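You operate a simulated robot arm through the tools that you are given. There is no shell and no other tool. Be economical: measure what you need, move in short steps, check, and stop when the job is done.

The job below is to be done with a simulated robot arm. You get a single attempt, and the scene is never put back.

## Task
Put the bottle that says "No. 92" from the top of the table with the round lid on the clear pane there and the bottle marked "No. 75" on top of the filter there. Press the zero button of the counter two times. Put the label block that says "No. 29" from the top of the pump table on the low shelf of the pump table and the label block marked "No. 95" in the inside of the green tray on the steel table. Put the beaker on the back of the near bench away on the upper shelf of the pump table. Close the meter cover. Switch the meter switch on. Switch the thermometer switch on. Any order will do. Set down upright: bottle, beaker.

It is judged by the outcome, as a careful person would: the job done as asked, and still so three seconds after it is handed in. It fails if anything else is knocked over, pushed out of place, dropped, spilled or broken. A push-on lid holds only when it is set on centred and level and pressed home; a screw cap is set on level and turned clockwise until tight.

## Robot
A 7-joint arm with a two-finger parallel gripper on a trunk, on a base that drives. Base frame: it is fixed to the floor where the robot stands at the start and does not move with it; the origin is under the middle of the robot, x ahead of it, y to its left, z up; the surface under the hand at the start is at about z = 0.68. Readings come in m, degrees, newtons and seconds.
With the tool pointing down near the work surface it reaches from about 0.1 to 0.96 m from the robot's upright axis, wherever it stands. Its first joint turns from -166.0 to 166.0 degrees. Places, roughly: beaker [-1, 3, 1]; bottle [1, -0.25, 0.75]; clear pane (15x10x1 cm) [0.9, -0.4, 0.7]; filter [0.75, -0.75, 0.75]; inside of the green tray on the steel table (20x17 [-4.32, 2.8, 0.86]; label block [-4, 4.25, 0.75]; low shelf of the pump table [-4.2, 4, 0.3]; meter cover [-1.4, 2.9, 1]; meter switch [-1.5, 3, 1]; thermometer switch [-1.5, 3.4, 1]; upper shelf of the pump table (119x17 cm) [-4.38, 4, 1.46]; zero button of the counter [-4.2, 4.3, 1.2]. Payload 3.43 kg.
The TCP is the grasp point between the finger pads, 0.03 m short of the fingertips. In the tool frame z runs along the fingers and y along their closing line. The gripper opens to 0.094 m. The fingers are 0.028 m wide and 0.01 m thick; the gripper's body (0.05 by 0.096 m) begins 0.055 m behind the TCP.
Orientation is that of the tool frame in the base frame, as a unit quaternion [x, y, z, w]. With the fingers straight down and closing along the base's y, the tool's x points along the base's -x, its y along +y and its z along -z.

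## Interface
- The arm moves only by the tool apply_moves. Its argument "commands" is a list of rows, each a list of 3 entries, a list of its own where there are three numbers: the shift along the tool's x, y, z in m, then the turn, a rotation vector about the tool's x, y, z in degrees, then the closure, from 0 (fully open) to 1 (shut). In form: [[[tx, ty, tz], [rx, ry, rz], jaw], ...]. A call has 1 to 20 rows; each row shifts and turns the commanded pose from where the row before left it, along the tool's axes as they then stand. A row lasts 0.2 s, in which the tool goes at most 0.05 m and 8.6 degrees; a call with a longer step from one row to the next is refused whole, and so is a gripper value outside its range. Where a pose cannot be reached the arm comes as near as it can. A force on the tool above 40 N (or 10 N above the force at the start of the call, whichever is more), or a blocked arm, ends the call early, and 0.2 s more pass. Each finger travels about 0.045 m/s and halts on what it meets, pressing with about 23 N; the grip force reading is that of the motor and also rises with nothing between the fingers. The clock runs only during rows and for 0.2 s after the last one: add rows that do not move to give the fingers time. The reply holds the time, the measured pose of the TCP, the force on the tool along the base axes, the opening and the grip force, in the units named above and with some noise, with the torque about the TCP (base axes, N m) and any sound that the robot's microphone picked up.
- Cameras (640 x 400 px; columns grow to the right, rows downward): "scene" is now at [0.4879, 0.1335, 1.3791]; the picture's right is [-0.81, -0.59, 0.00], its down [-0.44, 0.59, -0.68] and it looks along [0.40, -0.54, -0.74] (base axes); focal length 261 px, centre (320, 200). "wrist" rides on the gripper at [0.076, 0.014, -0.103] in the tool frame; the picture's right is [-0.18, 0.98, 0.00], its down [-0.75, -0.14, -0.64] and it looks along [-0.63, -0.12, 0.77] (tool axes); focal length 243 px, centre (320, 200). There is no depth. A picture from a camera that has moved, and an enlarged one, comes with that camera's place and axes in the base frame and with its lens.
- capture(camera): a new picture of that camera. The clock stands still meanwhile.
- move_column(by): slides the trunk up (or, below 0, down) by that many m; the arm and the scene camera ride with it, the base frame stays. It gives what a move gives, with no picture.
- steer(legs): drives the robot by 1 to 6 legs, each [ahead, left, turn to the left] in m, m and degrees, along the robot's own axes; the way and the turn of a leg run together, so that a leg with both is an arc; at most 1.5 m and 180 degrees a leg. The arm and the cameras ride along, it lands a little off, and it stops where it bumps. It gives what a move gives.
- pan_tilt(pan, tilt): turns the head with the scene camera to pan (to the left, within 103 degrees either way) and tilt (down, from -29 to 69), counted from straight ahead of the robot. It gives what a move gives.
- close_up(camera, box): a new picture of the part [left, top, right, bottom] of that camera's present view, enlarged. The clock stands still meanwhile.
- finish_job(): hands the job in; it is judged then, once.

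Go step by step. Nothing tells you exact positions but the pictures and the camera data: compare them with the known pose of the tool, close in by small moves and look again before you grip or let go. The budget is 207 turns and 184 pictures, counting those below and the enlarged ones. Unless the task says otherwise, let go and move clear before handing in.

The tools are called after "Call:" by a JSON object that holds its "fn" and its "kwargs". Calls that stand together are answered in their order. apply_moves: Moves the arm, as the interface text tells. Its arguments: {"type":"object","properties":{"commands":{"type":"array","items":{"type":"array"}}},"required":["commands"]} The other tools are called the same way: move_column (by) slides the trunk up or down; steer (legs) drives the base; pan_tilt (pan, tilt) turns the head that bears the scene camera; capture (camera) takes a picture; close_up (camera, box) takes an enlarged picture of a part of a camera's view; finish_job () hands the job in.

At the start:

```text
time: 0.0
tool_pos: [0.6508, -0.0786, 1.0476]
tool_rot: [0.0, 1.0, -0.001, 0.001]
wrist_force: [-0.1, 1.1, -0.4]
torque: [0.0, 0.0, 0.0]
grip_width: 0.094
finger_force: 0.2
trunk travel left (down, up): [-0.453, 0.157]
robot x, y, heading: [-0.0026, -0.0002, -0.2]
head pan, tilt: [-53.7, 47.5]
```

scene: 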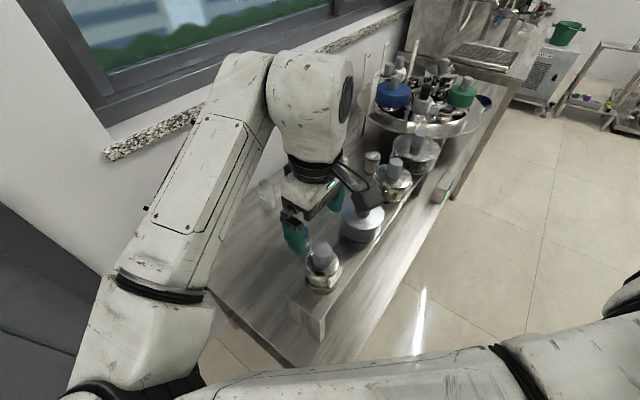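
wrist: 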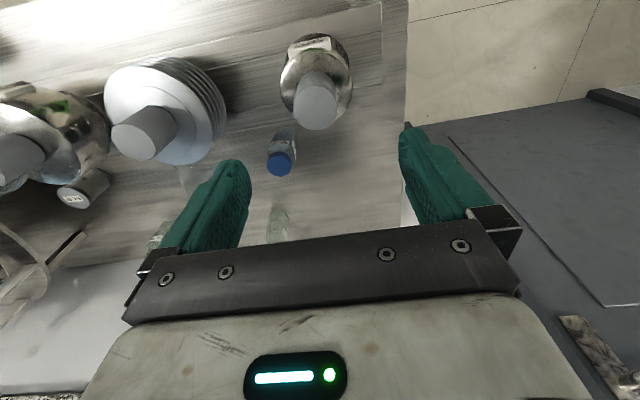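

I see the table beside the robot with weights/bottles on it; I need to identify the bottles. I'll enlarge the views first.

Call:
{"fn": "close_up", "kwargs": {"camera": "scene", "box": [240, 40, 500, 320]}}

Call:
{"fn": "close_up", "kwargs": {"camera": "wrist", "box": [0, 0, 420, 270]}}

```text
1.43 times, centred on (370, 180) of scene
camera zoom: at [0.4879, 0.1335, 1.3791], right [-0.81, -0.59, 0.0], down [-0.44, 0.59, -0.68], along [0.4, -0.54, -0.74], focal length 373 px, centre (249, 229)
```

zoom: 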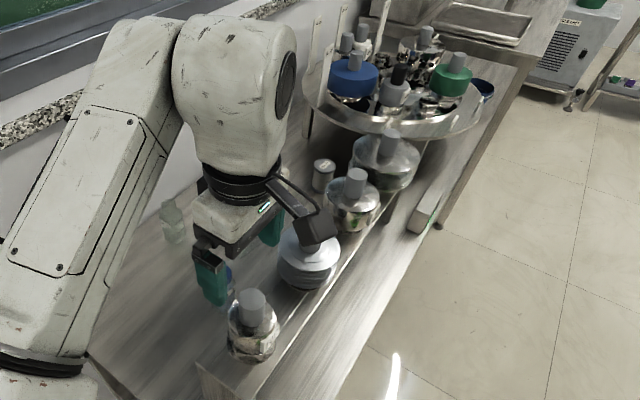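

```text
1.48 times, centred on (210, 135) of wrist
camera zoom: at [0.5743, -0.0639, 1.1521], right [0.18, 0.98, 0.0], down [0.75, -0.14, 0.64], along [0.63, -0.12, -0.77], focal length 359 px, centre (483, 296)
```

zoom: 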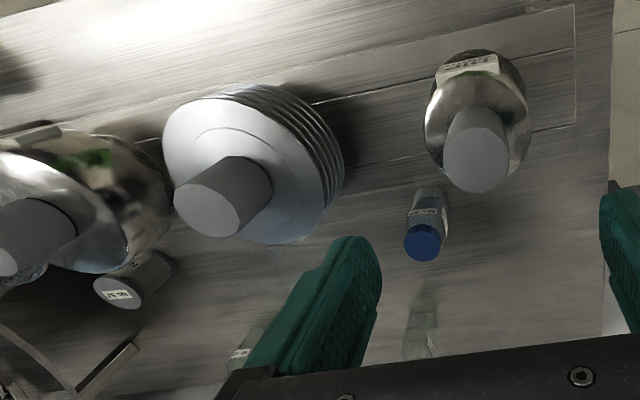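

The small vials are the bottles; I'll back the hand away and sideways to see the vials, pane and filter properly.

Call:
{"fn": "apply_moves", "kwargs": {"commands": [[[0.02, -0.04, -0.015], [0, 0, 0], 0], [[0.02, -0.04, -0.015], [0, 0, 0], 0], [[0.02, -0.04, -0.015], [0, 0, 0], 0], [[0.02, -0.04, -0.015], [0, 0, 0], 0], [[0.02, -0.04, -0.015], [0, 0, 0], 0], [[0.02, -0.04, -0.015], [0, 0, 0], 0]]}}

Call:
{"fn": "capture", "kwargs": {"camera": "wrist"}}

Call:
{"fn": "capture", "kwargs": {"camera": "scene"}}

```text
time: 1.4
tool_pos: [0.5726, -0.2241, 1.0484]
tool_rot: [0.0, 1.0, -0.002, -0.001]
wrist_force: [0.1, 0.2, 0.0]
torque: [0.01, -0.02, 0.01]
grip_width: 0.094
finger_force: 0.1
out of reach, approached as far as the arm can: row 1, 2, 3, 4, 5, 6
trunk travel left (down, up): [-0.453, 0.157]
robot x, y, heading: [0.0023, 0.001, 0.1]
head pan, tilt: [-53.7, 47.5]
```

```text
179 pictures are left
camera wrist: at [0.4961, -0.2105, 1.1535], right [0.18, 0.98, -0.01], down [0.75, -0.14, 0.64], along [0.63, -0.12, -0.77], focal length 243 px, centre (320, 200)
```

wrist: 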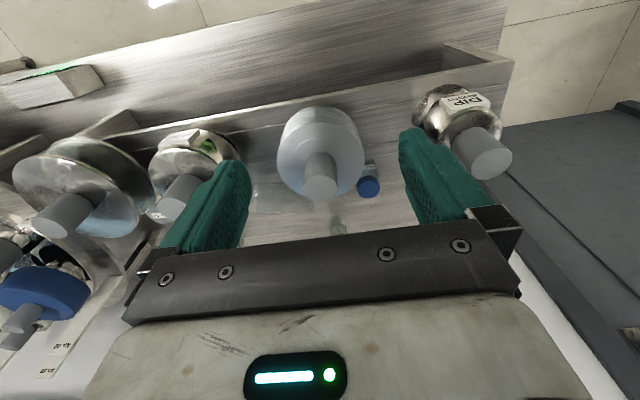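

```text
178 pictures are left
camera scene: at [0.488, 0.1333, 1.3791], right [-0.81, -0.59, 0.0], down [-0.44, 0.59, -0.68], along [0.4, -0.54, -0.74], focal length 261 px, centre (320, 200)
```

scene: 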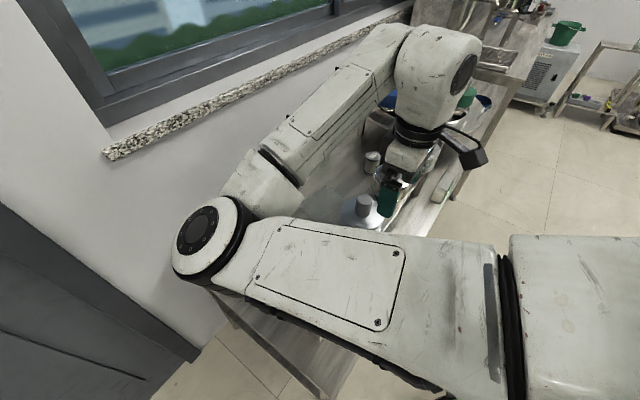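

The arm is close to its height limit here, so I'll raise the trunk for a better overview.

Call:
{"fn": "move_column", "kwargs": {"by": 0.15}}

Call:
{"fn": "capture", "kwargs": {"camera": "wrist"}}

```text
time: 3.1
tool_pos: [0.5722, -0.2257, 1.1992]
tool_rot: [-0.001, 1.0, -0.003, -0.002]
wrist_force: [0.1, -0.1, 0.1]
torque: [0.04, 0.01, -0.01]
grip_width: 0.0942
finger_force: 0.1
trunk travel left (down, up): [-0.603, 0.007]
robot x, y, heading: [-0.0011, -0.002, -0.1]
head pan, tilt: [-53.7, 47.5]
```

```text
177 pictures are left
camera wrist: at [0.4963, -0.2102, 1.3035], right [0.18, 0.98, -0.01], down [0.75, -0.14, 0.64], along [0.63, -0.12, -0.77], focal length 243 px, centre (320, 200)
```

wrist: 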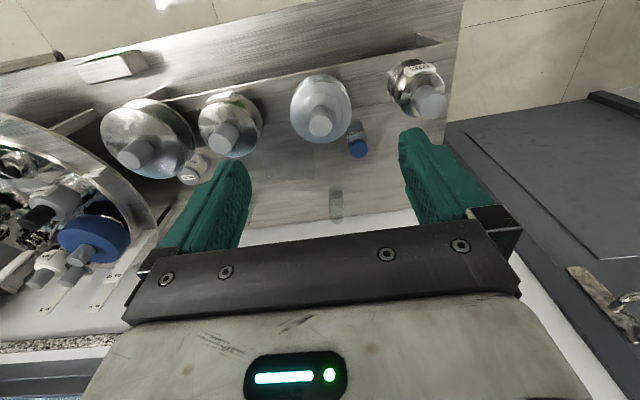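

Now I can see the whole table row; enlarging the middle to read the labels.

Call:
{"fn": "close_up", "kwargs": {"camera": "wrist", "box": [230, 60, 460, 230]}}

Call:
{"fn": "close_up", "kwargs": {"camera": "wrist", "box": [0, 60, 240, 230]}}

```text
2.35 times, centred on (345, 145) of wrist
camera zoom: at [0.4963, -0.2102, 1.3035], right [0.18, 0.98, -0.01], down [0.75, -0.14, 0.64], along [0.63, -0.12, -0.77], focal length 571 px, centre (261, 329)
```

zoom: 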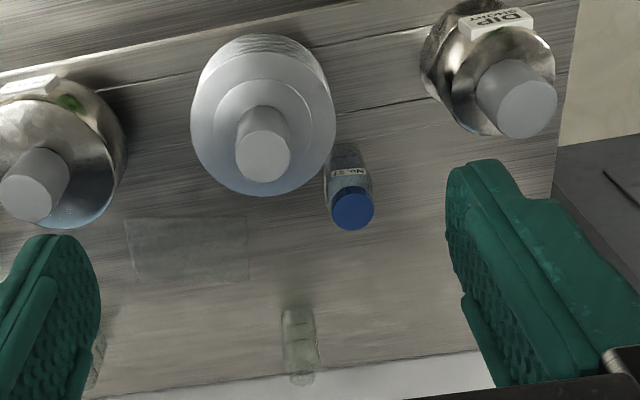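

```text
2.35 times, centred on (120, 145) of wrist
camera zoom: at [0.4963, -0.2102, 1.3035], right [0.18, 0.98, -0.01], down [0.75, -0.14, 0.64], along [0.63, -0.12, -0.77], focal length 571 px, centre (791, 329)
```

zoom: 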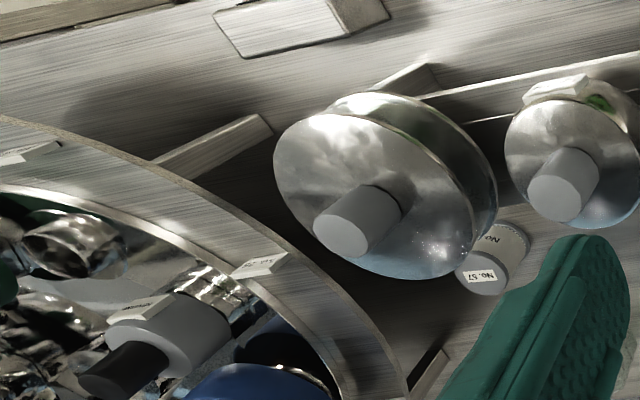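

The pane shows at roughly (0.9,-0.37); a clear bottle stands behind. I'll move the hand so the clear bottles fall in the clear part of the wrist view.

Call:
{"fn": "apply_moves", "kwargs": {"commands": [[[-0.03, 0, 0.02], [0, 0, 0], 0], [[-0.03, 0, 0.02], [0, 0, 0], 0], [[-0.03, 0, 0.02], [0, 0, 0], 0], [[-0.03, 0, 0.03], [0, 0, 0], 0], [[0, 0, 0.03], [0, 0, 0], 0], [[0, 0, 0.03], [0, 0, 0], 0]]}}

Call:
{"fn": "close_up", "kwargs": {"camera": "wrist", "box": [160, 60, 480, 260]}}

Call:
{"fn": "capture", "kwargs": {"camera": "scene"}}

```text
time: 4.5
tool_pos: [0.6914, -0.2267, 1.049]
tool_rot: [-0.001, 1.0, -0.003, -0.001]
wrist_force: [0.3, -0.1, -0.7]
torque: [0.01, 0.0, 0.01]
grip_width: 0.0941
finger_force: 0.1
trunk travel left (down, up): [-0.603, 0.007]
robot x, y, heading: [-0.0058, 0.001, 0.0]
head pan, tilt: [-53.7, 47.5]
```

```text
2.00 times, centred on (320, 160) of wrist
camera zoom: at [0.6157, -0.212, 1.1541], right [0.18, 0.98, -0.01], down [0.75, -0.14, 0.64], along [0.63, -0.12, -0.77], focal length 485 px, centre (320, 280)
```

zoom: 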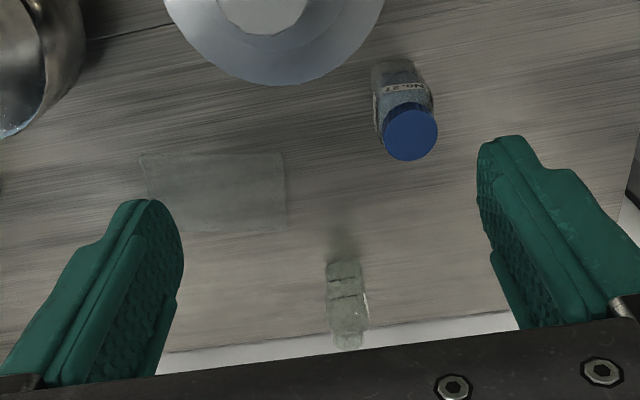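

```text
173 pictures are left
camera scene: at [0.488, 0.1335, 1.5292], right [-0.81, -0.59, 0.0], down [-0.44, 0.59, -0.68], along [0.4, -0.54, -0.74], focal length 261 px, centre (320, 200)
```

scene: 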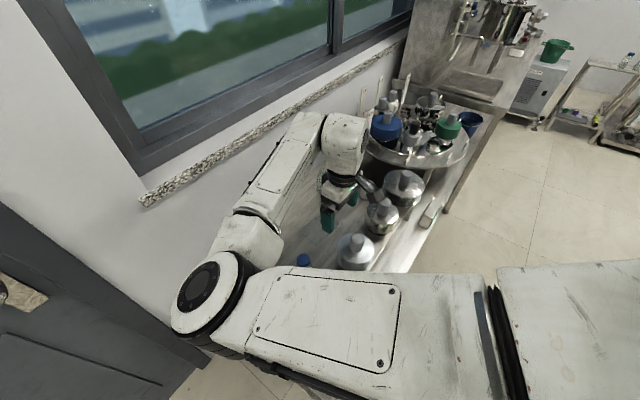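

I'll zoom on this clear bottle, then move across to the second one.

Call:
{"fn": "close_up", "kwargs": {"camera": "wrist", "box": [300, 180, 370, 240]}}

Call:
{"fn": "apply_moves", "kwargs": {"commands": [[[0, -0.04, 0], [0, 0, 0], 0], [[0, -0.04, 0], [0, 0, 0], 0], [[0, -0.04, 0], [0, 0, 0], 0], [[0, -0.04, 0], [0, 0, 0], 0], [[0, -0.04, 0], [0, 0, 0], 0]]}}

Call:
{"fn": "capture", "kwargs": {"camera": "wrist"}}

```text
6.67 times, centred on (335, 210) of wrist
camera zoom: at [0.6157, -0.212, 1.1541], right [0.18, 0.98, -0.01], down [0.75, -0.14, 0.64], along [0.63, -0.12, -0.77], focal length 1618 px, centre (220, 133)
```

zoom: 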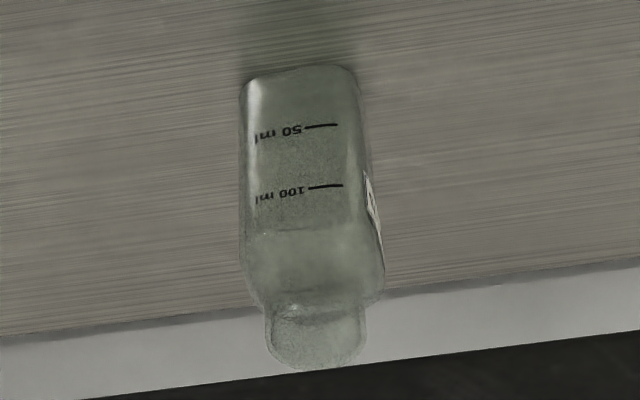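

```text
time: 5.8
tool_pos: [0.6896, -0.2756, 1.0466]
tool_rot: [0.0, 1.0, -0.003, -0.001]
wrist_force: [-0.1, -0.2, -0.1]
torque: [0.02, -0.01, 0.02]
grip_width: 0.0941
finger_force: 0.1
out of reach, approached as far as the arm can: row 2, 3, 4, 5
trunk travel left (down, up): [-0.603, 0.007]
robot x, y, heading: [-0.001, -0.003, -0.1]
head pan, tilt: [-53.7, 47.5]
```

```text
171 pictures are left
camera wrist: at [0.6133, -0.2599, 1.1517], right [0.18, 0.98, -0.01], down [0.75, -0.14, 0.64], along [0.63, -0.12, -0.77], focal length 243 px, centre (320, 200)
```

wrist: 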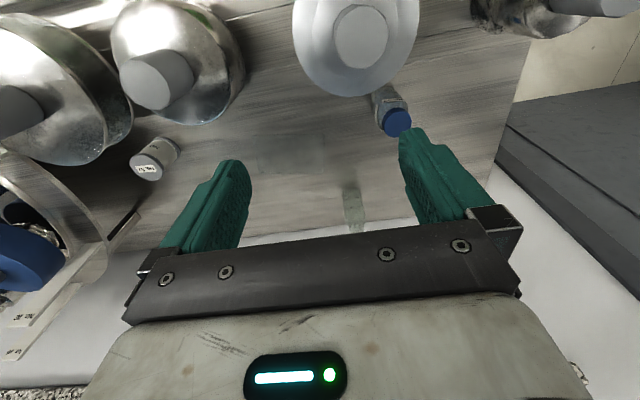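

The label of the near clear bottle faces +y, so I'll swing the hand round to look from the +y side.

Call:
{"fn": "apply_moves", "kwargs": {"commands": [[[-0.025, 0.04, 0.015], [0, 0, 0], 0], [[-0.025, 0.04, 0.015], [0, 0, 0], 0], [[-0.025, 0.04, 0.015], [0, 0, 0], 0], [[-0.025, 0.04, 0.015], [0, 0, 0], 0], [[-0.025, 0.04, 0.015], [0, 0, 0], 0], [[0, 0, 0], [0, 0, 8.5], 0], [[0, 0, 0], [0, 0, 8.5], 0], [[0, 0, 0], [0, 0, 8.5], 0], [[0, 0, 0], [0, 0, 8.5], 0], [[0, 0, 0], [0, 0, 8.5], 0], [[0, 0, 0], [0, 0, 8.5], 0], [[0, 0, 0], [0, 0, 8.5], 0], [[0, 0, 0], [0, 0, 8.5], 0], [[0, 0, 0], [0, 0, 8.5], 0], [[0, 0, 0], [0, 0, 8.5], 0]]}}

Call:
{"fn": "capture", "kwargs": {"camera": "wrist"}}

```text
time: 8.9
tool_pos: [0.8146, -0.0762, 0.9706]
tool_rot: [0.676, 0.737, -0.002, 0.001]
wrist_force: [0.1, 0.0, -0.2]
torque: [0.02, -0.01, 0.02]
grip_width: 0.0939
finger_force: 0.0
trunk travel left (down, up): [-0.603, 0.007]
robot x, y, heading: [0.0019, -0.0003, -0.1]
head pan, tilt: [-53.7, 47.5]
```

```text
170 pictures are left
camera wrist: at [0.8219, 0.003, 1.0753], right [0.99, -0.1, 0.0], down [-0.08, -0.76, 0.65], along [-0.07, -0.64, -0.76], focal length 243 px, centre (320, 200)
```

wrist: 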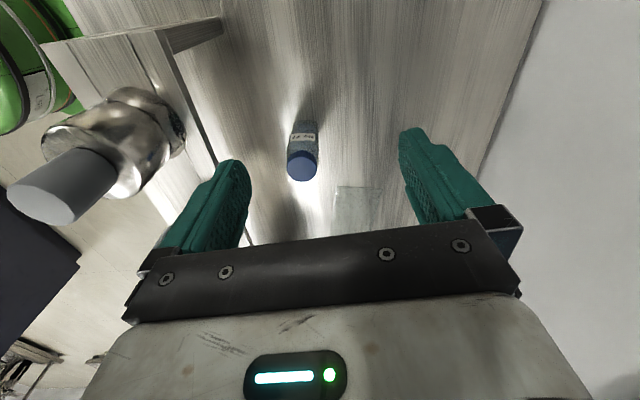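

Moving the hand toward the window so the clear bottle falls between the fingers in view.

Call:
{"fn": "apply_moves", "kwargs": {"commands": [[[0, 0.03, 0.0], [0, 0, 0], 0], [[0, 0.03, 0.0], [0, 0, 0], 0], [[0, 0.03, 0.0], [0, 0, 0], 0], [[0.03, 0.0, 0.0], [0, 0, 0], 0]]}}

Call:
{"fn": "capture", "kwargs": {"camera": "wrist"}}

Call:
{"fn": "close_up", "kwargs": {"camera": "wrist", "box": [250, 100, 400, 230]}}

```text
time: 9.9
tool_pos: [0.9021, -0.0372, 0.9716]
tool_rot: [0.676, 0.736, -0.002, 0.001]
wrist_force: [0.3, -0.8, -0.2]
torque: [0.01, 0.01, 0.01]
grip_width: 0.094
finger_force: 0.0
trunk travel left (down, up): [-0.603, 0.007]
robot x, y, heading: [0.0036, -0.0019, 0.0]
head pan, tilt: [-53.7, 47.5]
```

```text
169 pictures are left
camera wrist: at [0.9098, 0.0407, 1.075], right [1.0, -0.1, 0.0], down [-0.08, -0.76, 0.65], along [-0.07, -0.64, -0.76], focal length 243 px, centre (320, 200)
```

wrist: 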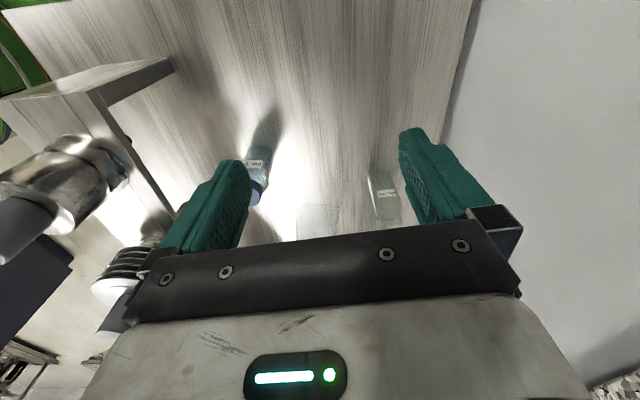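

```text
3.08 times, centred on (325, 165) of wrist
camera zoom: at [0.9098, 0.0407, 1.075], right [1.0, -0.1, 0.0], down [-0.08, -0.76, 0.65], along [-0.07, -0.64, -0.76], focal length 746 px, centre (305, 308)
```

zoom: 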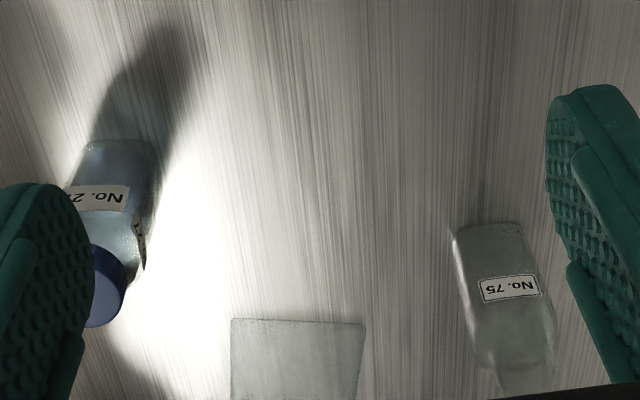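

No. 75 is the clear bottle near (0.95,-0.24). Now look with the head toward the rest of the table to find No. 92 and the filter.

Call:
{"fn": "pan_tilt", "kwargs": {"pan": -72, "tilt": 42}}

Call:
{"fn": "capture", "kwargs": {"camera": "scene"}}

Call:
{"fn": "close_up", "kwargs": {"camera": "scene", "box": [200, 120, 440, 280]}}

```text
time: 10.8
tool_pos: [0.9029, -0.037, 0.9708]
tool_rot: [0.676, 0.737, -0.003, 0.001]
wrist_force: [0.2, 1.0, 0.4]
torque: [0.02, 0.04, 0.02]
grip_width: 0.094
finger_force: 0.0
trunk travel left (down, up): [-0.603, 0.007]
robot x, y, heading: [0.0004, -0.0008, -0.1]
head pan, tilt: [-72.0, 42.0]
```

```text
167 pictures are left
camera scene: at [0.467, 0.1179, 1.5368], right [-0.95, -0.31, 0.0], down [-0.21, 0.64, -0.74], along [0.23, -0.71, -0.67], focal length 261 px, centre (320, 200)
```

scene: 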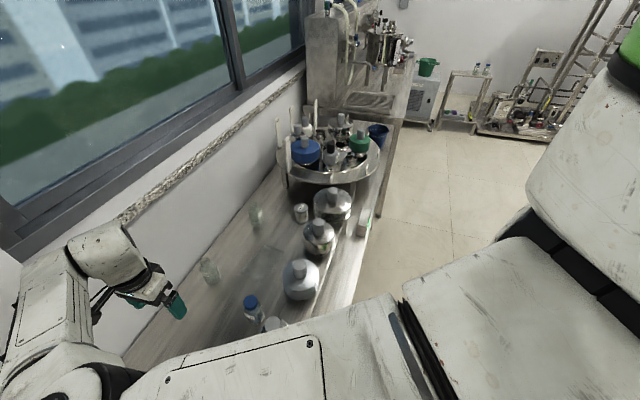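

```text
2.50 times, centred on (320, 200) of scene
camera zoom: at [0.467, 0.1179, 1.5368], right [-0.95, -0.31, 0.0], down [-0.21, 0.64, -0.74], along [0.23, -0.71, -0.67], focal length 652 px, centre (320, 200)
```

zoom: 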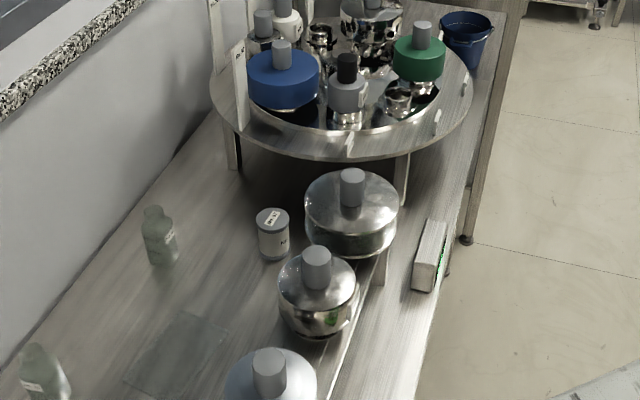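

I'll zoom in on the second clear bottle, the cylinder and the metal items.

Call:
{"fn": "close_up", "kwargs": {"camera": "scene", "box": [240, 195, 320, 245]}}

Call:
{"fn": "close_up", "kwargs": {"camera": "scene", "box": [290, 180, 390, 255]}}

Call:
{"fn": "close_up", "kwargs": {"camera": "scene", "box": [270, 90, 400, 190]}}

```text
8.00 times, centred on (280, 220) of scene
camera zoom: at [0.467, 0.1179, 1.5368], right [-0.95, -0.31, 0.0], down [-0.21, 0.64, -0.74], along [0.23, -0.71, -0.67], focal length 2088 px, centre (640, 40)
```

zoom: 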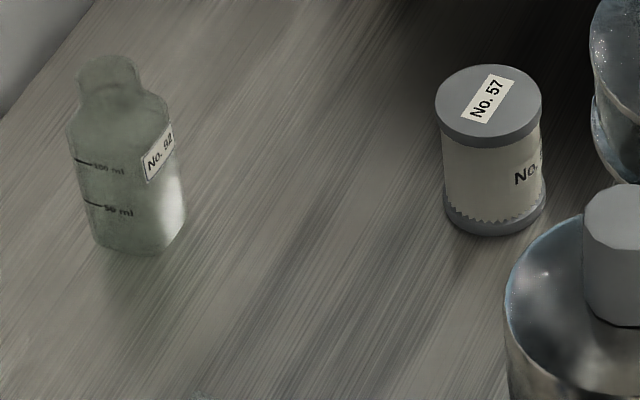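

```text
5.33 times, centred on (340, 218) of scene
camera zoom: at [0.467, 0.1179, 1.5368], right [-0.95, -0.31, 0.0], down [-0.21, 0.64, -0.74], along [0.23, -0.71, -0.67], focal length 1392 px, centre (213, 107)
```

zoom: 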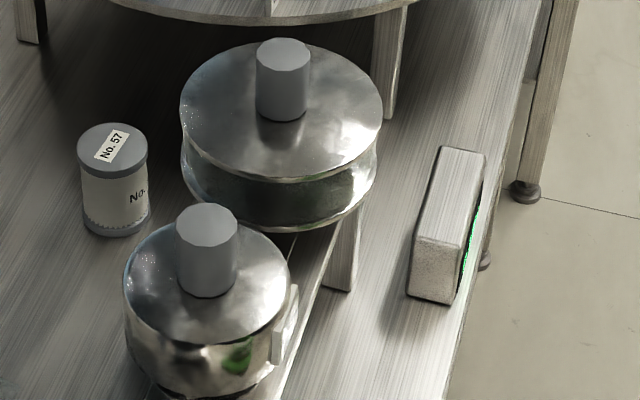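

```text
4.00 times, centred on (335, 140) of scene
camera zoom: at [0.467, 0.1179, 1.5368], right [-0.95, -0.31, 0.0], down [-0.21, 0.64, -0.74], along [0.23, -0.71, -0.67], focal length 1044 px, centre (260, 440)
```

zoom: 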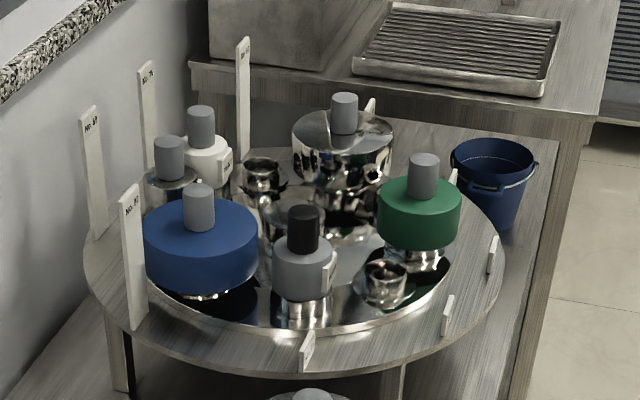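

The pleated cylinder (No. 57) must be the filter at about (0.80,-0.65), No. 92 stands at about (0.98,-0.55), No. 75 at about (1.0,-0.25), so I need to stand closer. I'll lift the hand a bit and drive to the right.

Call:
{"fn": "steer", "kwargs": {"legs": [[0, -0.35, 0]]}}

Call:
{"fn": "pan_tilt", "kwargs": {"pan": -20, "tilt": 65}}

Call:
{"fn": "capture", "kwargs": {"camera": "scene"}}

Call:
{"fn": "capture", "kwargs": {"camera": "wrist"}}

```text
time: 13.0
tool_pos: [0.9032, -0.3844, 0.9698]
tool_rot: [0.673, 0.739, -0.002, 0.001]
wrist_force: [0.3, 0.4, -0.1]
torque: [-0.02, -0.02, 0.05]
grip_width: 0.0943
finger_force: 0.0
trunk travel left (down, up): [-0.603, 0.007]
robot x, y, heading: [0.0006, -0.3512, 0.3]
head pan, tilt: [-72.0, 42.0]
```

```text
time: 14.2
tool_pos: [0.9017, -0.3837, 0.9709]
tool_rot: [0.674, 0.739, -0.002, 0.002]
wrist_force: [0.1, 0.3, -0.4]
torque: [-0.02, -0.01, -0.03]
grip_width: 0.0938
finger_force: 0.1
trunk travel left (down, up): [-0.603, 0.007]
robot x, y, heading: [0.0035, -0.3523, 0.3]
head pan, tilt: [-20.0, 65.0]
```

```text
162 pictures are left
camera scene: at [0.4981, -0.1732, 1.5075], right [-0.34, -0.94, 0.0], down [-0.85, 0.31, -0.42], along [0.4, -0.14, -0.91], focal length 261 px, centre (320, 200)
```

scene: 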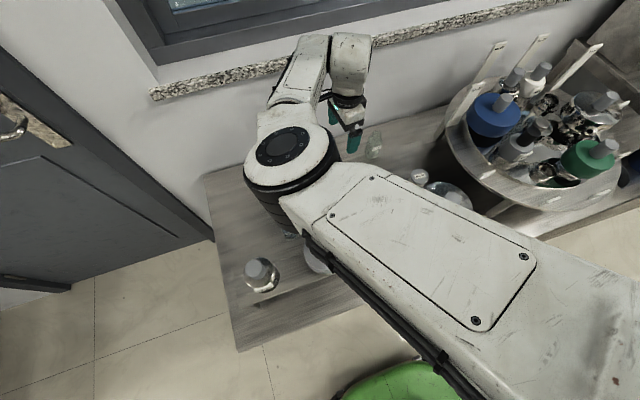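

```text
161 pictures are left
camera wrist: at [0.9102, -0.3063, 1.0749], right [1.0, -0.09, 0.0], down [-0.07, -0.76, 0.65], along [-0.06, -0.64, -0.76], focal length 243 px, centre (320, 200)
```

wrist: 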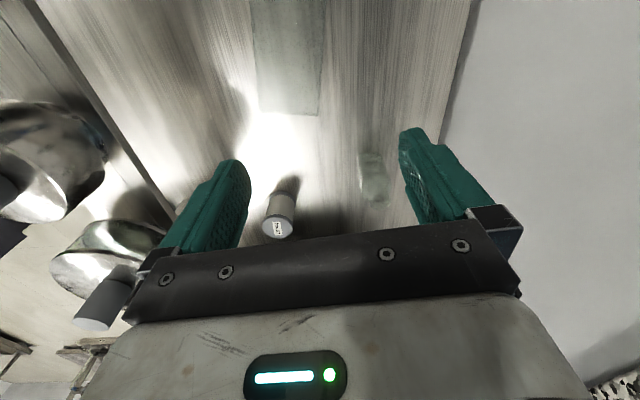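

The table's front edge is at x≈0.51 and the robot's green base ends near x≈0.2, so I can drive 0.12 m ahead; first I pull the hand back.

Call:
{"fn": "apply_moves", "kwargs": {"commands": [[[0, -0.03, 0], [0, 0, 0], 0], [[0, -0.04, 0], [0, 0, 0], 0], [[0, -0.04, 0], [0, 0, 0], 0], [[0, -0.04, 0], [0, 0, 0], 0]]}}

Call:
{"fn": "steer", "kwargs": {"legs": [[0.12, 0, 0]]}}

Call:
{"fn": "capture", "kwargs": {"camera": "wrist"}}

Call:
{"fn": "close_up", "kwargs": {"camera": "wrist", "box": [250, 100, 410, 240]}}

```text
time: 15.2
tool_pos: [0.7523, -0.3984, 0.9697]
tool_rot: [0.674, 0.739, -0.002, 0.002]
wrist_force: [-0.3, 0.2, 0.0]
torque: [0.02, 0.01, 0.01]
grip_width: 0.094
finger_force: 0.1
trunk travel left (down, up): [-0.603, 0.007]
robot x, y, heading: [0.0032, -0.3556, 0.3]
head pan, tilt: [-20.0, 65.0]
```

```text
time: 16.5
tool_pos: [0.8756, -0.3961, 0.9701]
tool_rot: [0.674, 0.739, -0.003, 0.001]
wrist_force: [-0.1, 0.4, 0.1]
torque: [-0.02, -0.03, -0.02]
grip_width: 0.0941
finger_force: 0.0
trunk travel left (down, up): [-0.603, 0.007]
robot x, y, heading: [0.121, -0.3519, 0.0]
head pan, tilt: [-20.0, 65.0]
```

```text
160 pictures are left
camera wrist: at [0.8816, -0.3182, 1.0744], right [1.0, -0.09, 0.0], down [-0.07, -0.76, 0.65], along [-0.06, -0.64, -0.76], focal length 243 px, centre (320, 200)
```

wrist: 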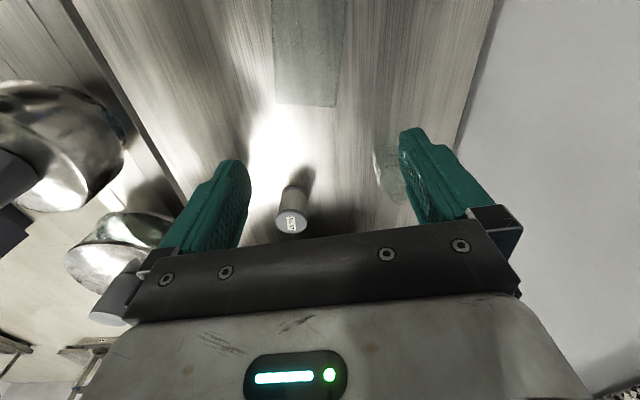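

```text
2.86 times, centred on (330, 170) of wrist
camera zoom: at [0.8816, -0.3182, 1.0744], right [1.0, -0.09, 0.0], down [-0.07, -0.76, 0.65], along [-0.06, -0.64, -0.76], focal length 693 px, centre (291, 286)
```

zoom: 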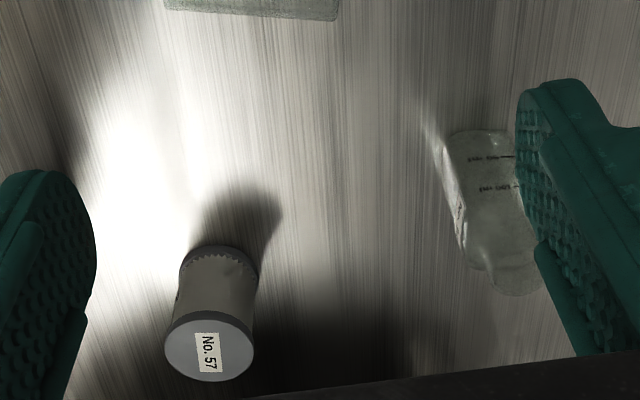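

I'll centre the No. 92 bottle between the fingers in view.

Call:
{"fn": "apply_moves", "kwargs": {"commands": [[[0, 0.03, 0], [0, 0, 0], 0], [[0, 0.03, 0], [0, 0, 0], 0], [[0, 0.03, 0], [0, 0, 0], 0]]}}

Call:
{"fn": "close_up", "kwargs": {"camera": "wrist", "box": [240, 100, 420, 240]}}

```text
time: 17.3
tool_pos: [0.9643, -0.3879, 0.9696]
tool_rot: [0.673, 0.739, -0.002, 0.001]
wrist_force: [-0.8, -0.1, 0.4]
torque: [-0.02, 0.01, 0.01]
grip_width: 0.0938
finger_force: 0.1
trunk travel left (down, up): [-0.603, 0.007]
robot x, y, heading: [0.1239, -0.3509, 0.7]
head pan, tilt: [-20.0, 65.0]
```

```text
2.86 times, centred on (330, 170) of wrist
camera zoom: at [0.9712, -0.3097, 1.075], right [1.0, -0.09, 0.0], down [-0.07, -0.76, 0.65], along [-0.06, -0.64, -0.76], focal length 693 px, centre (291, 286)
```

zoom: 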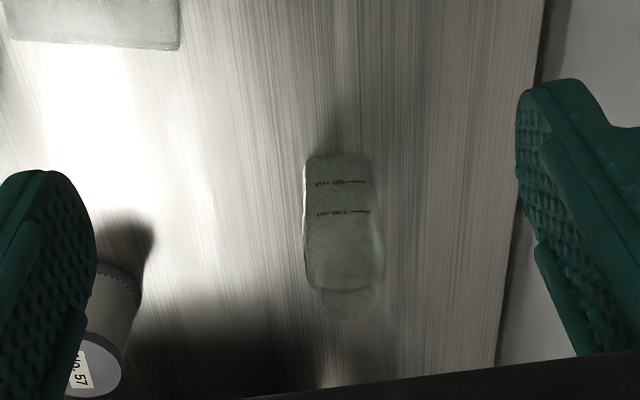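

No. 92 is at about (0.98,-0.556) and aligned with the fingers. I move over it and partly down.

Call:
{"fn": "apply_moves", "kwargs": {"commands": [[[-0.042, 0, 0], [0, 0, 0], 0], [[-0.042, 0, 0], [0, 0, 0], 0], [[-0.042, 0, 0], [0, 0, 0], 0], [[-0.042, 0, 0], [0, 0, 0], 0], [[0, 0, 0.04], [0, 0, 0], 0], [[0, 0, 0.04], [0, 0, 0], 0], [[0, 0, 0.02], [0, 0, 0], 0]]}}

Call:
{"fn": "capture", "kwargs": {"camera": "wrist"}}

Call:
{"fn": "capture", "kwargs": {"camera": "scene"}}

```text
time: 18.9
tool_pos: [0.9817, -0.5297, 0.9162]
tool_rot: [0.674, 0.738, -0.002, 0.001]
wrist_force: [0.3, -0.4, -0.9]
torque: [-0.02, -0.03, -0.01]
grip_width: 0.094
finger_force: 0.0
out of reach, approached as far as the arm can: row 4, 5, 6, 7
trunk travel left (down, up): [-0.603, 0.007]
robot x, y, heading: [0.1244, -0.351, 0.4]
head pan, tilt: [-20.0, 65.0]
```

```text
157 pictures are left
camera wrist: at [0.9879, -0.4523, 1.0207], right [1.0, -0.09, 0.0], down [-0.07, -0.76, 0.65], along [-0.06, -0.64, -0.76], focal length 243 px, centre (320, 200)
```

wrist: 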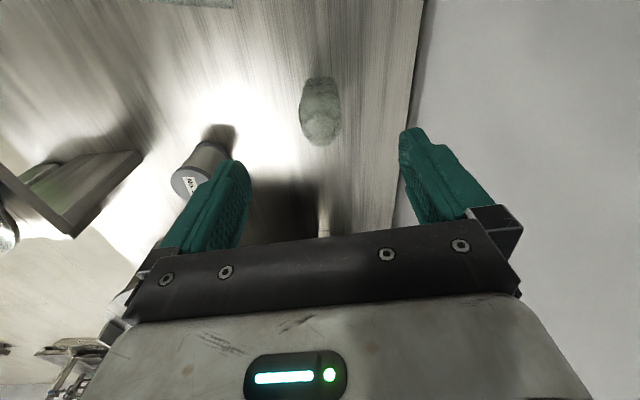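

```text
156 pictures are left
camera scene: at [0.6196, -0.1725, 1.5075], right [-0.34, -0.94, 0.0], down [-0.85, 0.31, -0.42], along [0.4, -0.14, -0.91], focal length 261 px, centre (320, 200)
```

scene: 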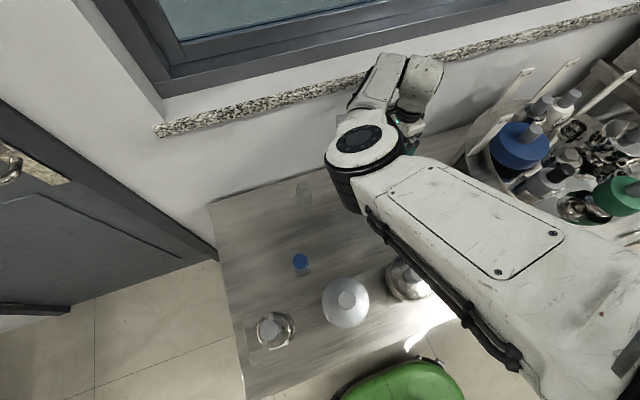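

The arm hits its limit with the trunk this high; I'll lower the trunk a little and then move on.

Call:
{"fn": "move_column", "kwargs": {"by": -0.05}}

Call:
{"fn": "apply_moves", "kwargs": {"commands": [[[-0.026, 0.0, 0], [0, 0, 0], 0]]}}

Call:
{"fn": "capture", "kwargs": {"camera": "wrist"}}

```text
time: 19.8
tool_pos: [0.9803, -0.5315, 0.8672]
tool_rot: [0.674, 0.739, -0.002, 0.001]
wrist_force: [-0.5, -0.5, 0.3]
torque: [0.04, 0.05, 0.01]
grip_width: 0.094
finger_force: 0.1
trunk travel left (down, up): [-0.553, 0.057]
robot x, y, heading: [0.1193, -0.3496, 0.2]
head pan, tilt: [-20.0, 65.0]
```

```text
time: 20.2
tool_pos: [0.9803, -0.5306, 0.8663]
tool_rot: [0.674, 0.739, -0.002, 0.001]
wrist_force: [0.0, -0.2, 0.1]
torque: [0.02, 0.02, -0.01]
grip_width: 0.0941
finger_force: 0.0
out of reach, approached as far as the arm can: row 1
trunk travel left (down, up): [-0.553, 0.057]
robot x, y, heading: [0.1227, -0.3483, 0.4]
head pan, tilt: [-20.0, 65.0]
```

```text
155 pictures are left
camera wrist: at [0.9879, -0.4521, 0.9708], right [1.0, -0.09, 0.0], down [-0.07, -0.76, 0.65], along [-0.06, -0.64, -0.76], focal length 243 px, centre (320, 200)
```

wrist: 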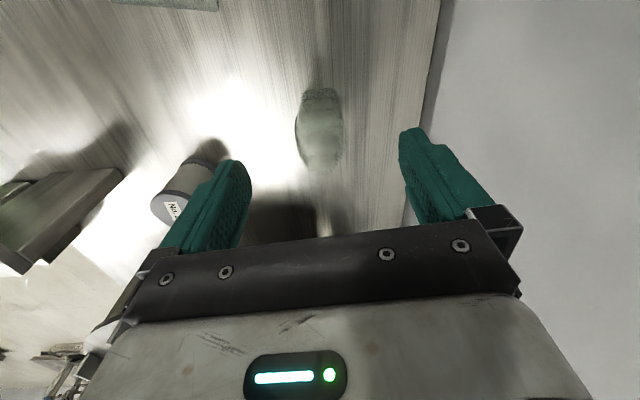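

The arm seems to reach its limit when the hand is to the robot's right, so I'll swing the hand left and then turn the base right.

Call:
{"fn": "apply_moves", "kwargs": {"commands": [[[0, 0, -0.04], [0, 0, 0], 0], [[0.04, 0, -0.02], [0, 0, 0], 0], [[0.045, 0, -0.02], [0, 0, 0], 0], [[0.045, 0, 0], [0, 0, 0], 0], [[0.045, 0, 0], [0, 0, 0], 0], [[0.045, 0, 0], [0, 0, 0], 0], [[0.045, 0, 0], [0, 0, 0], 0], [[0.045, 0, 0], [0, 0, 0], 0], [[0.045, 0, 0], [0, 0, 0], 0], [[0.045, 0, 0], [0, 0, 0], 0], [[0.045, 0, 0], [0, 0, 0], 0], [[0.045, 0, 0], [0, 0, 0], 0], [[0, 0, 0], [0, 0, 0], 0]]}}

Call:
{"fn": "steer", "kwargs": {"legs": [[0, 0, -35]]}}

Call:
{"fn": "capture", "kwargs": {"camera": "wrist"}}

Call:
{"fn": "capture", "kwargs": {"camera": "scene"}}

```text
time: 23.0
tool_pos: [0.9313, -0.0412, 0.9456]
tool_rot: [0.674, 0.739, -0.002, 0.001]
wrist_force: [-0.5, 1.1, 0.0]
torque: [-0.04, 0.03, 0.01]
grip_width: 0.0939
finger_force: 0.1
trunk travel left (down, up): [-0.553, 0.057]
robot x, y, heading: [0.1234, -0.3526, 0.0]
head pan, tilt: [-20.0, 65.0]
```

```text
time: 25.1
tool_pos: [0.9624, -0.5644, 0.9459]
tool_rot: [0.865, 0.502, -0.003, 0.002]
wrist_force: [0.7, 0.2, -0.3]
torque: [-0.05, -0.01, -0.01]
grip_width: 0.0937
finger_force: 0.1
trunk travel left (down, up): [-0.553, 0.057]
robot x, y, heading: [0.1224, -0.3502, -35.0]
head pan, tilt: [-20.0, 65.0]
```

```text
154 pictures are left
camera wrist: at [1.0132, -0.5042, 1.0506], right [0.76, -0.65, 0.0], down [-0.49, -0.58, 0.65], along [-0.42, -0.49, -0.76], focal length 243 px, centre (320, 200)
```

wrist: 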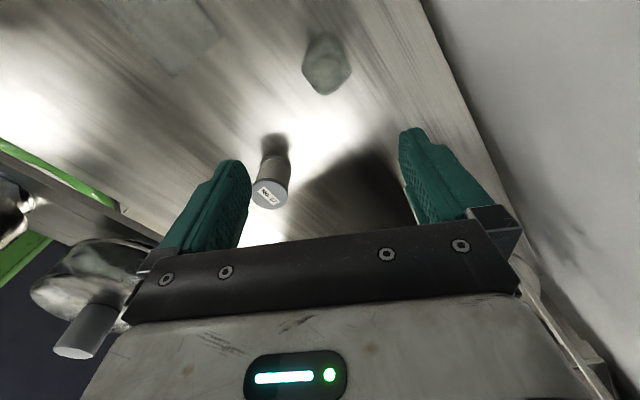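

```text
153 pictures are left
camera scene: at [0.6308, -0.4907, 1.4575], right [-0.82, -0.58, 0.0], down [-0.52, 0.74, -0.42], along [0.24, -0.35, -0.91], focal length 261 px, centre (320, 200)
```

scene: 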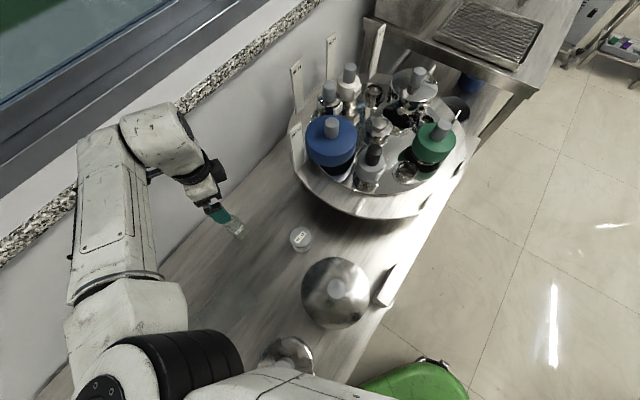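

That worked. I rotate the hand back to align with the bottle.

Call:
{"fn": "apply_moves", "kwargs": {"commands": [[[0, 0, 0], [0, 0, -8.5], 0], [[0, 0, 0], [0, 0, -8.5], 0], [[0, 0, 0], [0, 0, -8.5], 0], [[0, 0, 0], [0, 0, -8.5], 0], [[0, 0, 0], [0, 0, 0], 0]]}}

Call:
{"fn": "capture", "kwargs": {"camera": "wrist"}}

Call:
{"fn": "close_up", "kwargs": {"camera": "scene", "box": [180, 160, 340, 260]}}

```text
time: 26.3
tool_pos: [0.9627, -0.5637, 0.9464]
tool_rot: [0.681, 0.733, -0.003, 0.0]
wrist_force: [-0.6, -0.3, -0.2]
torque: [0.02, 0.02, 0.01]
grip_width: 0.0941
finger_force: 0.0
trunk travel left (down, up): [-0.553, 0.057]
robot x, y, heading: [0.1222, -0.351, -34.6]
head pan, tilt: [-20.0, 65.0]
```

```text
152 pictures are left
camera wrist: at [0.9714, -0.4859, 1.051], right [0.99, -0.11, 0.0], down [-0.08, -0.76, 0.65], along [-0.07, -0.64, -0.76], focal length 243 px, centre (320, 200)
```

wrist: 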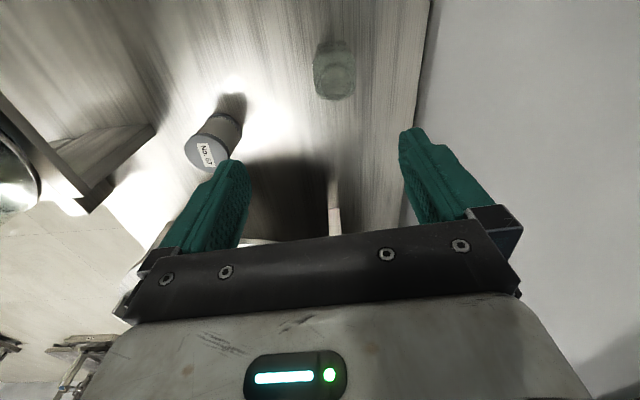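

```text
4.00 times, centred on (260, 210) of scene
camera zoom: at [0.6308, -0.4907, 1.4575], right [-0.82, -0.58, 0.0], down [-0.52, 0.74, -0.42], along [0.24, -0.35, -0.91], focal length 1044 px, centre (560, 160)
```

zoom: 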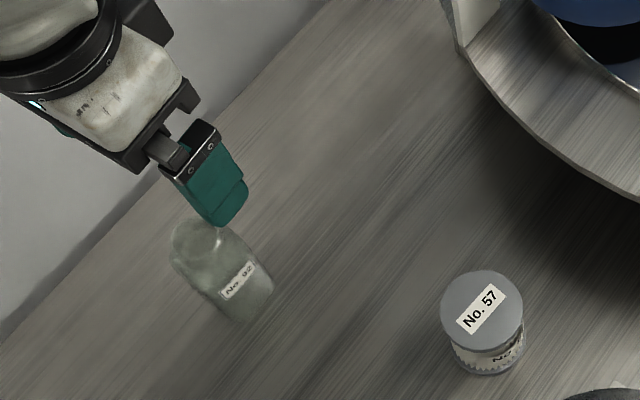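

The bottle top is at about (0.978,-0.552). Centring and lowering to just above it.

Call:
{"fn": "apply_moves", "kwargs": {"commands": [[[0.0095, 0.016, 0.02], [0, 0, 0], 0], [[0, 0, 0.035], [0, 0, 0], 0], [[0, 0, 0.035], [0, 0, 0], 0], [[0, 0, 0.03], [0, 0, 0], 0], [[0, 0, 0], [0, 0, 0], 0]]}}

Call:
{"fn": "capture", "kwargs": {"camera": "wrist"}}

Call:
{"fn": "close_up", "kwargs": {"camera": "scene", "box": [180, 160, 340, 260]}}

```text
time: 27.5
tool_pos: [0.976, -0.5537, 0.8252]
tool_rot: [0.681, 0.732, -0.003, 0.0]
wrist_force: [-0.6, 0.1, 0.3]
torque: [-0.01, 0.03, -0.02]
grip_width: 0.0939
finger_force: 0.1
trunk travel left (down, up): [-0.553, 0.057]
robot x, y, heading: [0.1222, -0.3536, -34.7]
head pan, tilt: [-20.0, 65.0]
```

```text
150 pictures are left
camera wrist: at [0.985, -0.4756, 0.9301], right [0.99, -0.11, 0.0], down [-0.08, -0.76, 0.65], along [-0.07, -0.64, -0.76], focal length 243 px, centre (320, 200)
```

wrist: 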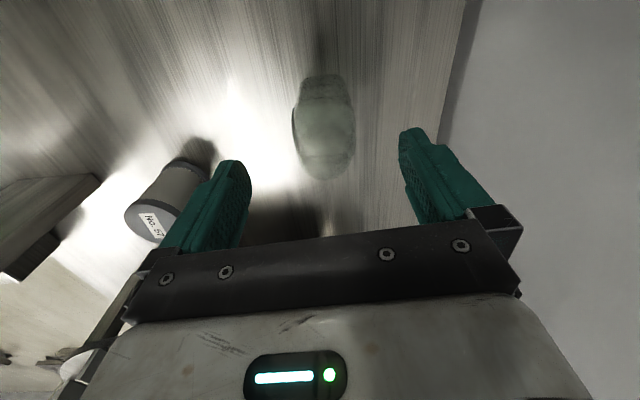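

```text
4.00 times, centred on (260, 210) of scene
camera zoom: at [0.6309, -0.4907, 1.4575], right [-0.82, -0.58, 0.0], down [-0.52, 0.74, -0.42], along [0.24, -0.35, -0.91], focal length 1044 px, centre (560, 160)
```

zoom: 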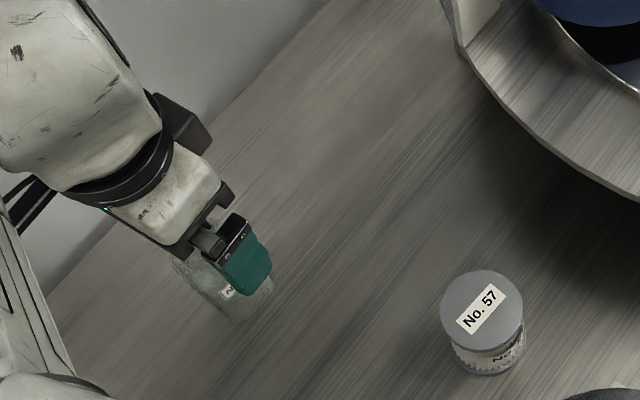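

Centred well; descending to grip height.

Call:
{"fn": "apply_moves", "kwargs": {"commands": [[[0, 0, 0.025], [0, 0, 0], 0], [[0, 0, 0.025], [0, 0, 0], 0], [[0, 0, 0.018], [0, 0, 0], 0], [[0, 0, 0], [0, 0, 0], 0]]}}

Call:
{"fn": "close_up", "kwargs": {"camera": "scene", "box": [180, 160, 340, 260]}}

Call:
{"fn": "capture", "kwargs": {"camera": "wrist"}}

```text
time: 28.5
tool_pos: [0.9752, -0.5535, 0.7596]
tool_rot: [0.681, 0.733, -0.002, 0.0]
wrist_force: [-0.2, 0.2, -0.1]
torque: [0.03, 0.0, 0.01]
grip_width: 0.0939
finger_force: 0.1
trunk travel left (down, up): [-0.553, 0.057]
robot x, y, heading: [0.1222, -0.3536, -35.1]
head pan, tilt: [-20.0, 65.0]
```

```text
4.00 times, centred on (260, 210) of scene
camera zoom: at [0.6308, -0.4909, 1.4575], right [-0.82, -0.58, 0.0], down [-0.52, 0.74, -0.42], along [0.24, -0.35, -0.91], focal length 1044 px, centre (560, 160)
```

zoom: 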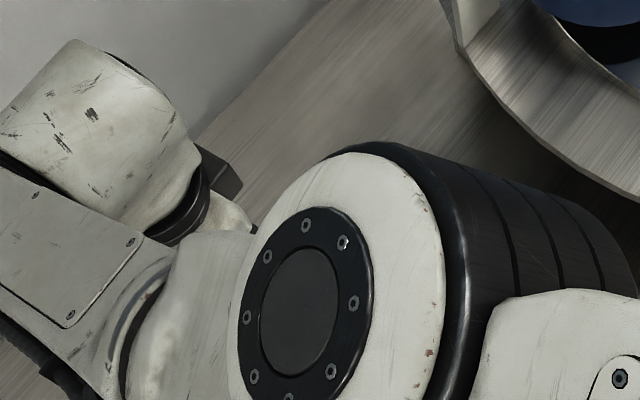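

```text
147 pictures are left
camera wrist: at [0.9845, -0.4754, 0.8638], right [0.99, -0.11, 0.0], down [-0.08, -0.76, 0.64], along [-0.07, -0.64, -0.76], focal length 243 px, centre (320, 200)
```

wrist: 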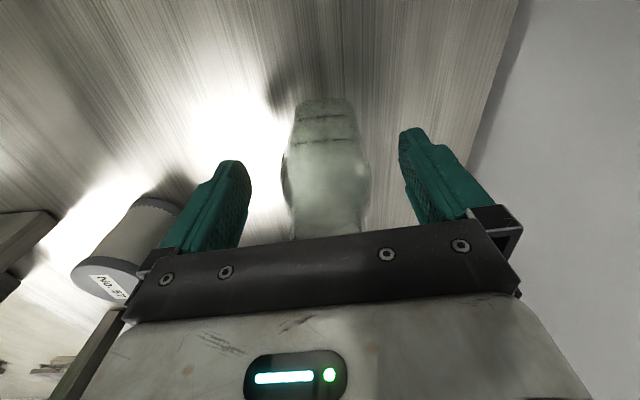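

Bottle sits between the fingers; close the grip.

Call:
{"fn": "apply_moves", "kwargs": {"commands": [[[0, 0, 0], [0, 0, 0], 0.5], [[0, 0, 0], [0, 0, 0], 0.7], [[0, 0, 0], [0, 0, 0], 0.7], [[0, 0, 0], [0, 0, 0], 0.7], [[0, 0, 0], [0, 0, 0], 0.7], [[0, 0, 0], [0, 0, 0], 0.7], [[0, 0, 0], [0, 0, 0], 0.7]]}}

Call:
{"fn": "capture", "kwargs": {"camera": "wrist"}}

```text
time: 30.1
tool_pos: [0.976, -0.553, 0.7592]
tool_rot: [0.68, 0.733, -0.003, 0.0]
wrist_force: [0.5, 0.2, -0.1]
torque: [-0.01, 0.01, 0.01]
grip_width: 0.0475
finger_force: 23.1
trunk travel left (down, up): [-0.553, 0.057]
robot x, y, heading: [0.1257, -0.3482, -34.9]
head pan, tilt: [-20.0, 65.0]
```

```text
146 pictures are left
camera wrist: at [0.9847, -0.4751, 0.8642], right [0.99, -0.11, 0.0], down [-0.08, -0.76, 0.65], along [-0.07, -0.64, -0.76], focal length 243 px, centre (320, 200)
```

wrist: 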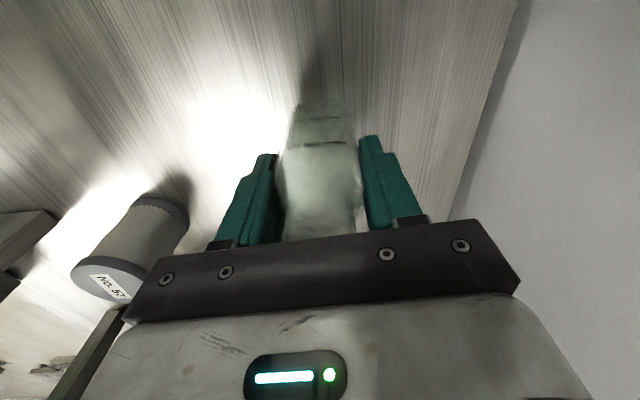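

Gripped. Lift and carry to above the pane centre at (0.853,-0.372).

Call:
{"fn": "apply_moves", "kwargs": {"commands": [[[0, 0, -0.03], [0, 0, 0], 0.7], [[0, 0, -0.04], [0, 0, 0], 0.7], [[0.027, -0.0155, 0], [0, 0, 0], 0.7], [[0.027, -0.0155, 0], [0, 0, 0], 0.7], [[0.027, -0.0155, 0], [0, 0, 0], 0.7], [[0.027, -0.0155, 0], [0, 0, 0], 0.7], [[0.027, -0.0155, 0], [0, 0, 0], 0.7], [[0.027, -0.0155, 0], [0, 0, 0], 0.7], [[0.028, -0.016, 0], [0, 0, 0], 0.7], [[0, 0, 0], [0, 0, 0], 0.7]]}}

Call:
{"fn": "capture", "kwargs": {"camera": "wrist"}}

Call:
{"fn": "capture", "kwargs": {"camera": "scene"}}

```text
time: 32.3
tool_pos: [0.8551, -0.3731, 0.8279]
tool_rot: [0.68, 0.733, -0.003, -0.001]
wrist_force: [0.4, -0.6, -0.8]
torque: [0.02, 0.01, 0.02]
grip_width: 0.0469
finger_force: 22.8
trunk travel left (down, up): [-0.553, 0.057]
robot x, y, heading: [0.1225, -0.3511, -34.9]
head pan, tilt: [-20.0, 65.0]
```

```text
145 pictures are left
camera wrist: at [0.865, -0.2946, 0.933], right [0.99, -0.11, 0.0], down [-0.08, -0.76, 0.65], along [-0.07, -0.64, -0.76], focal length 243 px, centre (320, 200)
```

wrist: 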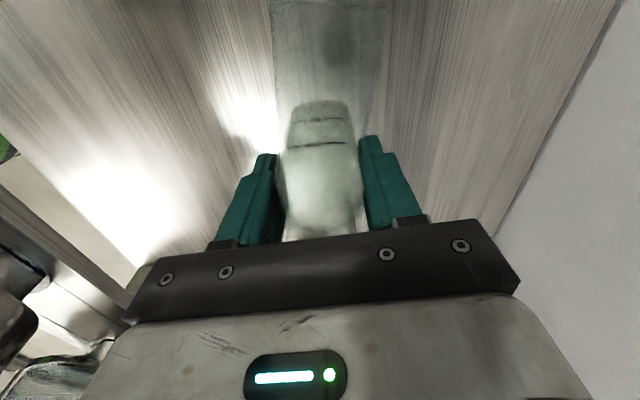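

```text
144 pictures are left
camera scene: at [0.6307, -0.4906, 1.4576], right [-0.82, -0.58, 0.0], down [-0.52, 0.74, -0.42], along [0.24, -0.35, -0.91], focal length 261 px, centre (320, 200)
```

scene: 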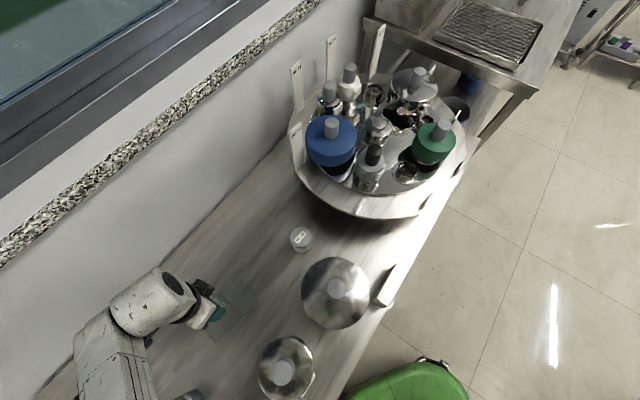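

The pane spans x 0.81–0.91, y -0.30…-0.44, so the bottle is over its centre. Lowering gently.

Call:
{"fn": "apply_moves", "kwargs": {"commands": [[[0, 0, 0.03], [0, 0, 0], 0.7], [[0, 0, 0.02], [0, 0, 0], 0.7], [[0, 0, 0.004], [0, 0, 0], 0.7], [[0, 0, 0.003], [0, 0, 0], 0.7], [[0, 0, 0], [0, 0, 0], 0.7]]}}

Call:
{"fn": "capture", "kwargs": {"camera": "wrist"}}

```text
time: 33.5
tool_pos: [0.8541, -0.3712, 0.7711]
tool_rot: [0.681, 0.733, -0.004, -0.001]
wrist_force: [-0.1, -0.7, 0.5]
torque: [-0.02, 0.01, 0.01]
grip_width: 0.0473
finger_force: 22.9
trunk travel left (down, up): [-0.553, 0.057]
robot x, y, heading: [0.1231, -0.3532, -34.9]
head pan, tilt: [-20.0, 65.0]
```

```text
143 pictures are left
camera wrist: at [0.8631, -0.2952, 0.875], right [0.99, -0.11, 0.0], down [-0.08, -0.76, 0.65], along [-0.07, -0.64, -0.76], focal length 243 px, centre (320, 200)
```

wrist: 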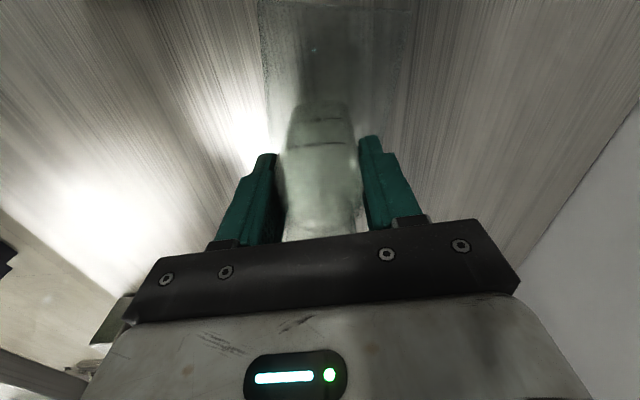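

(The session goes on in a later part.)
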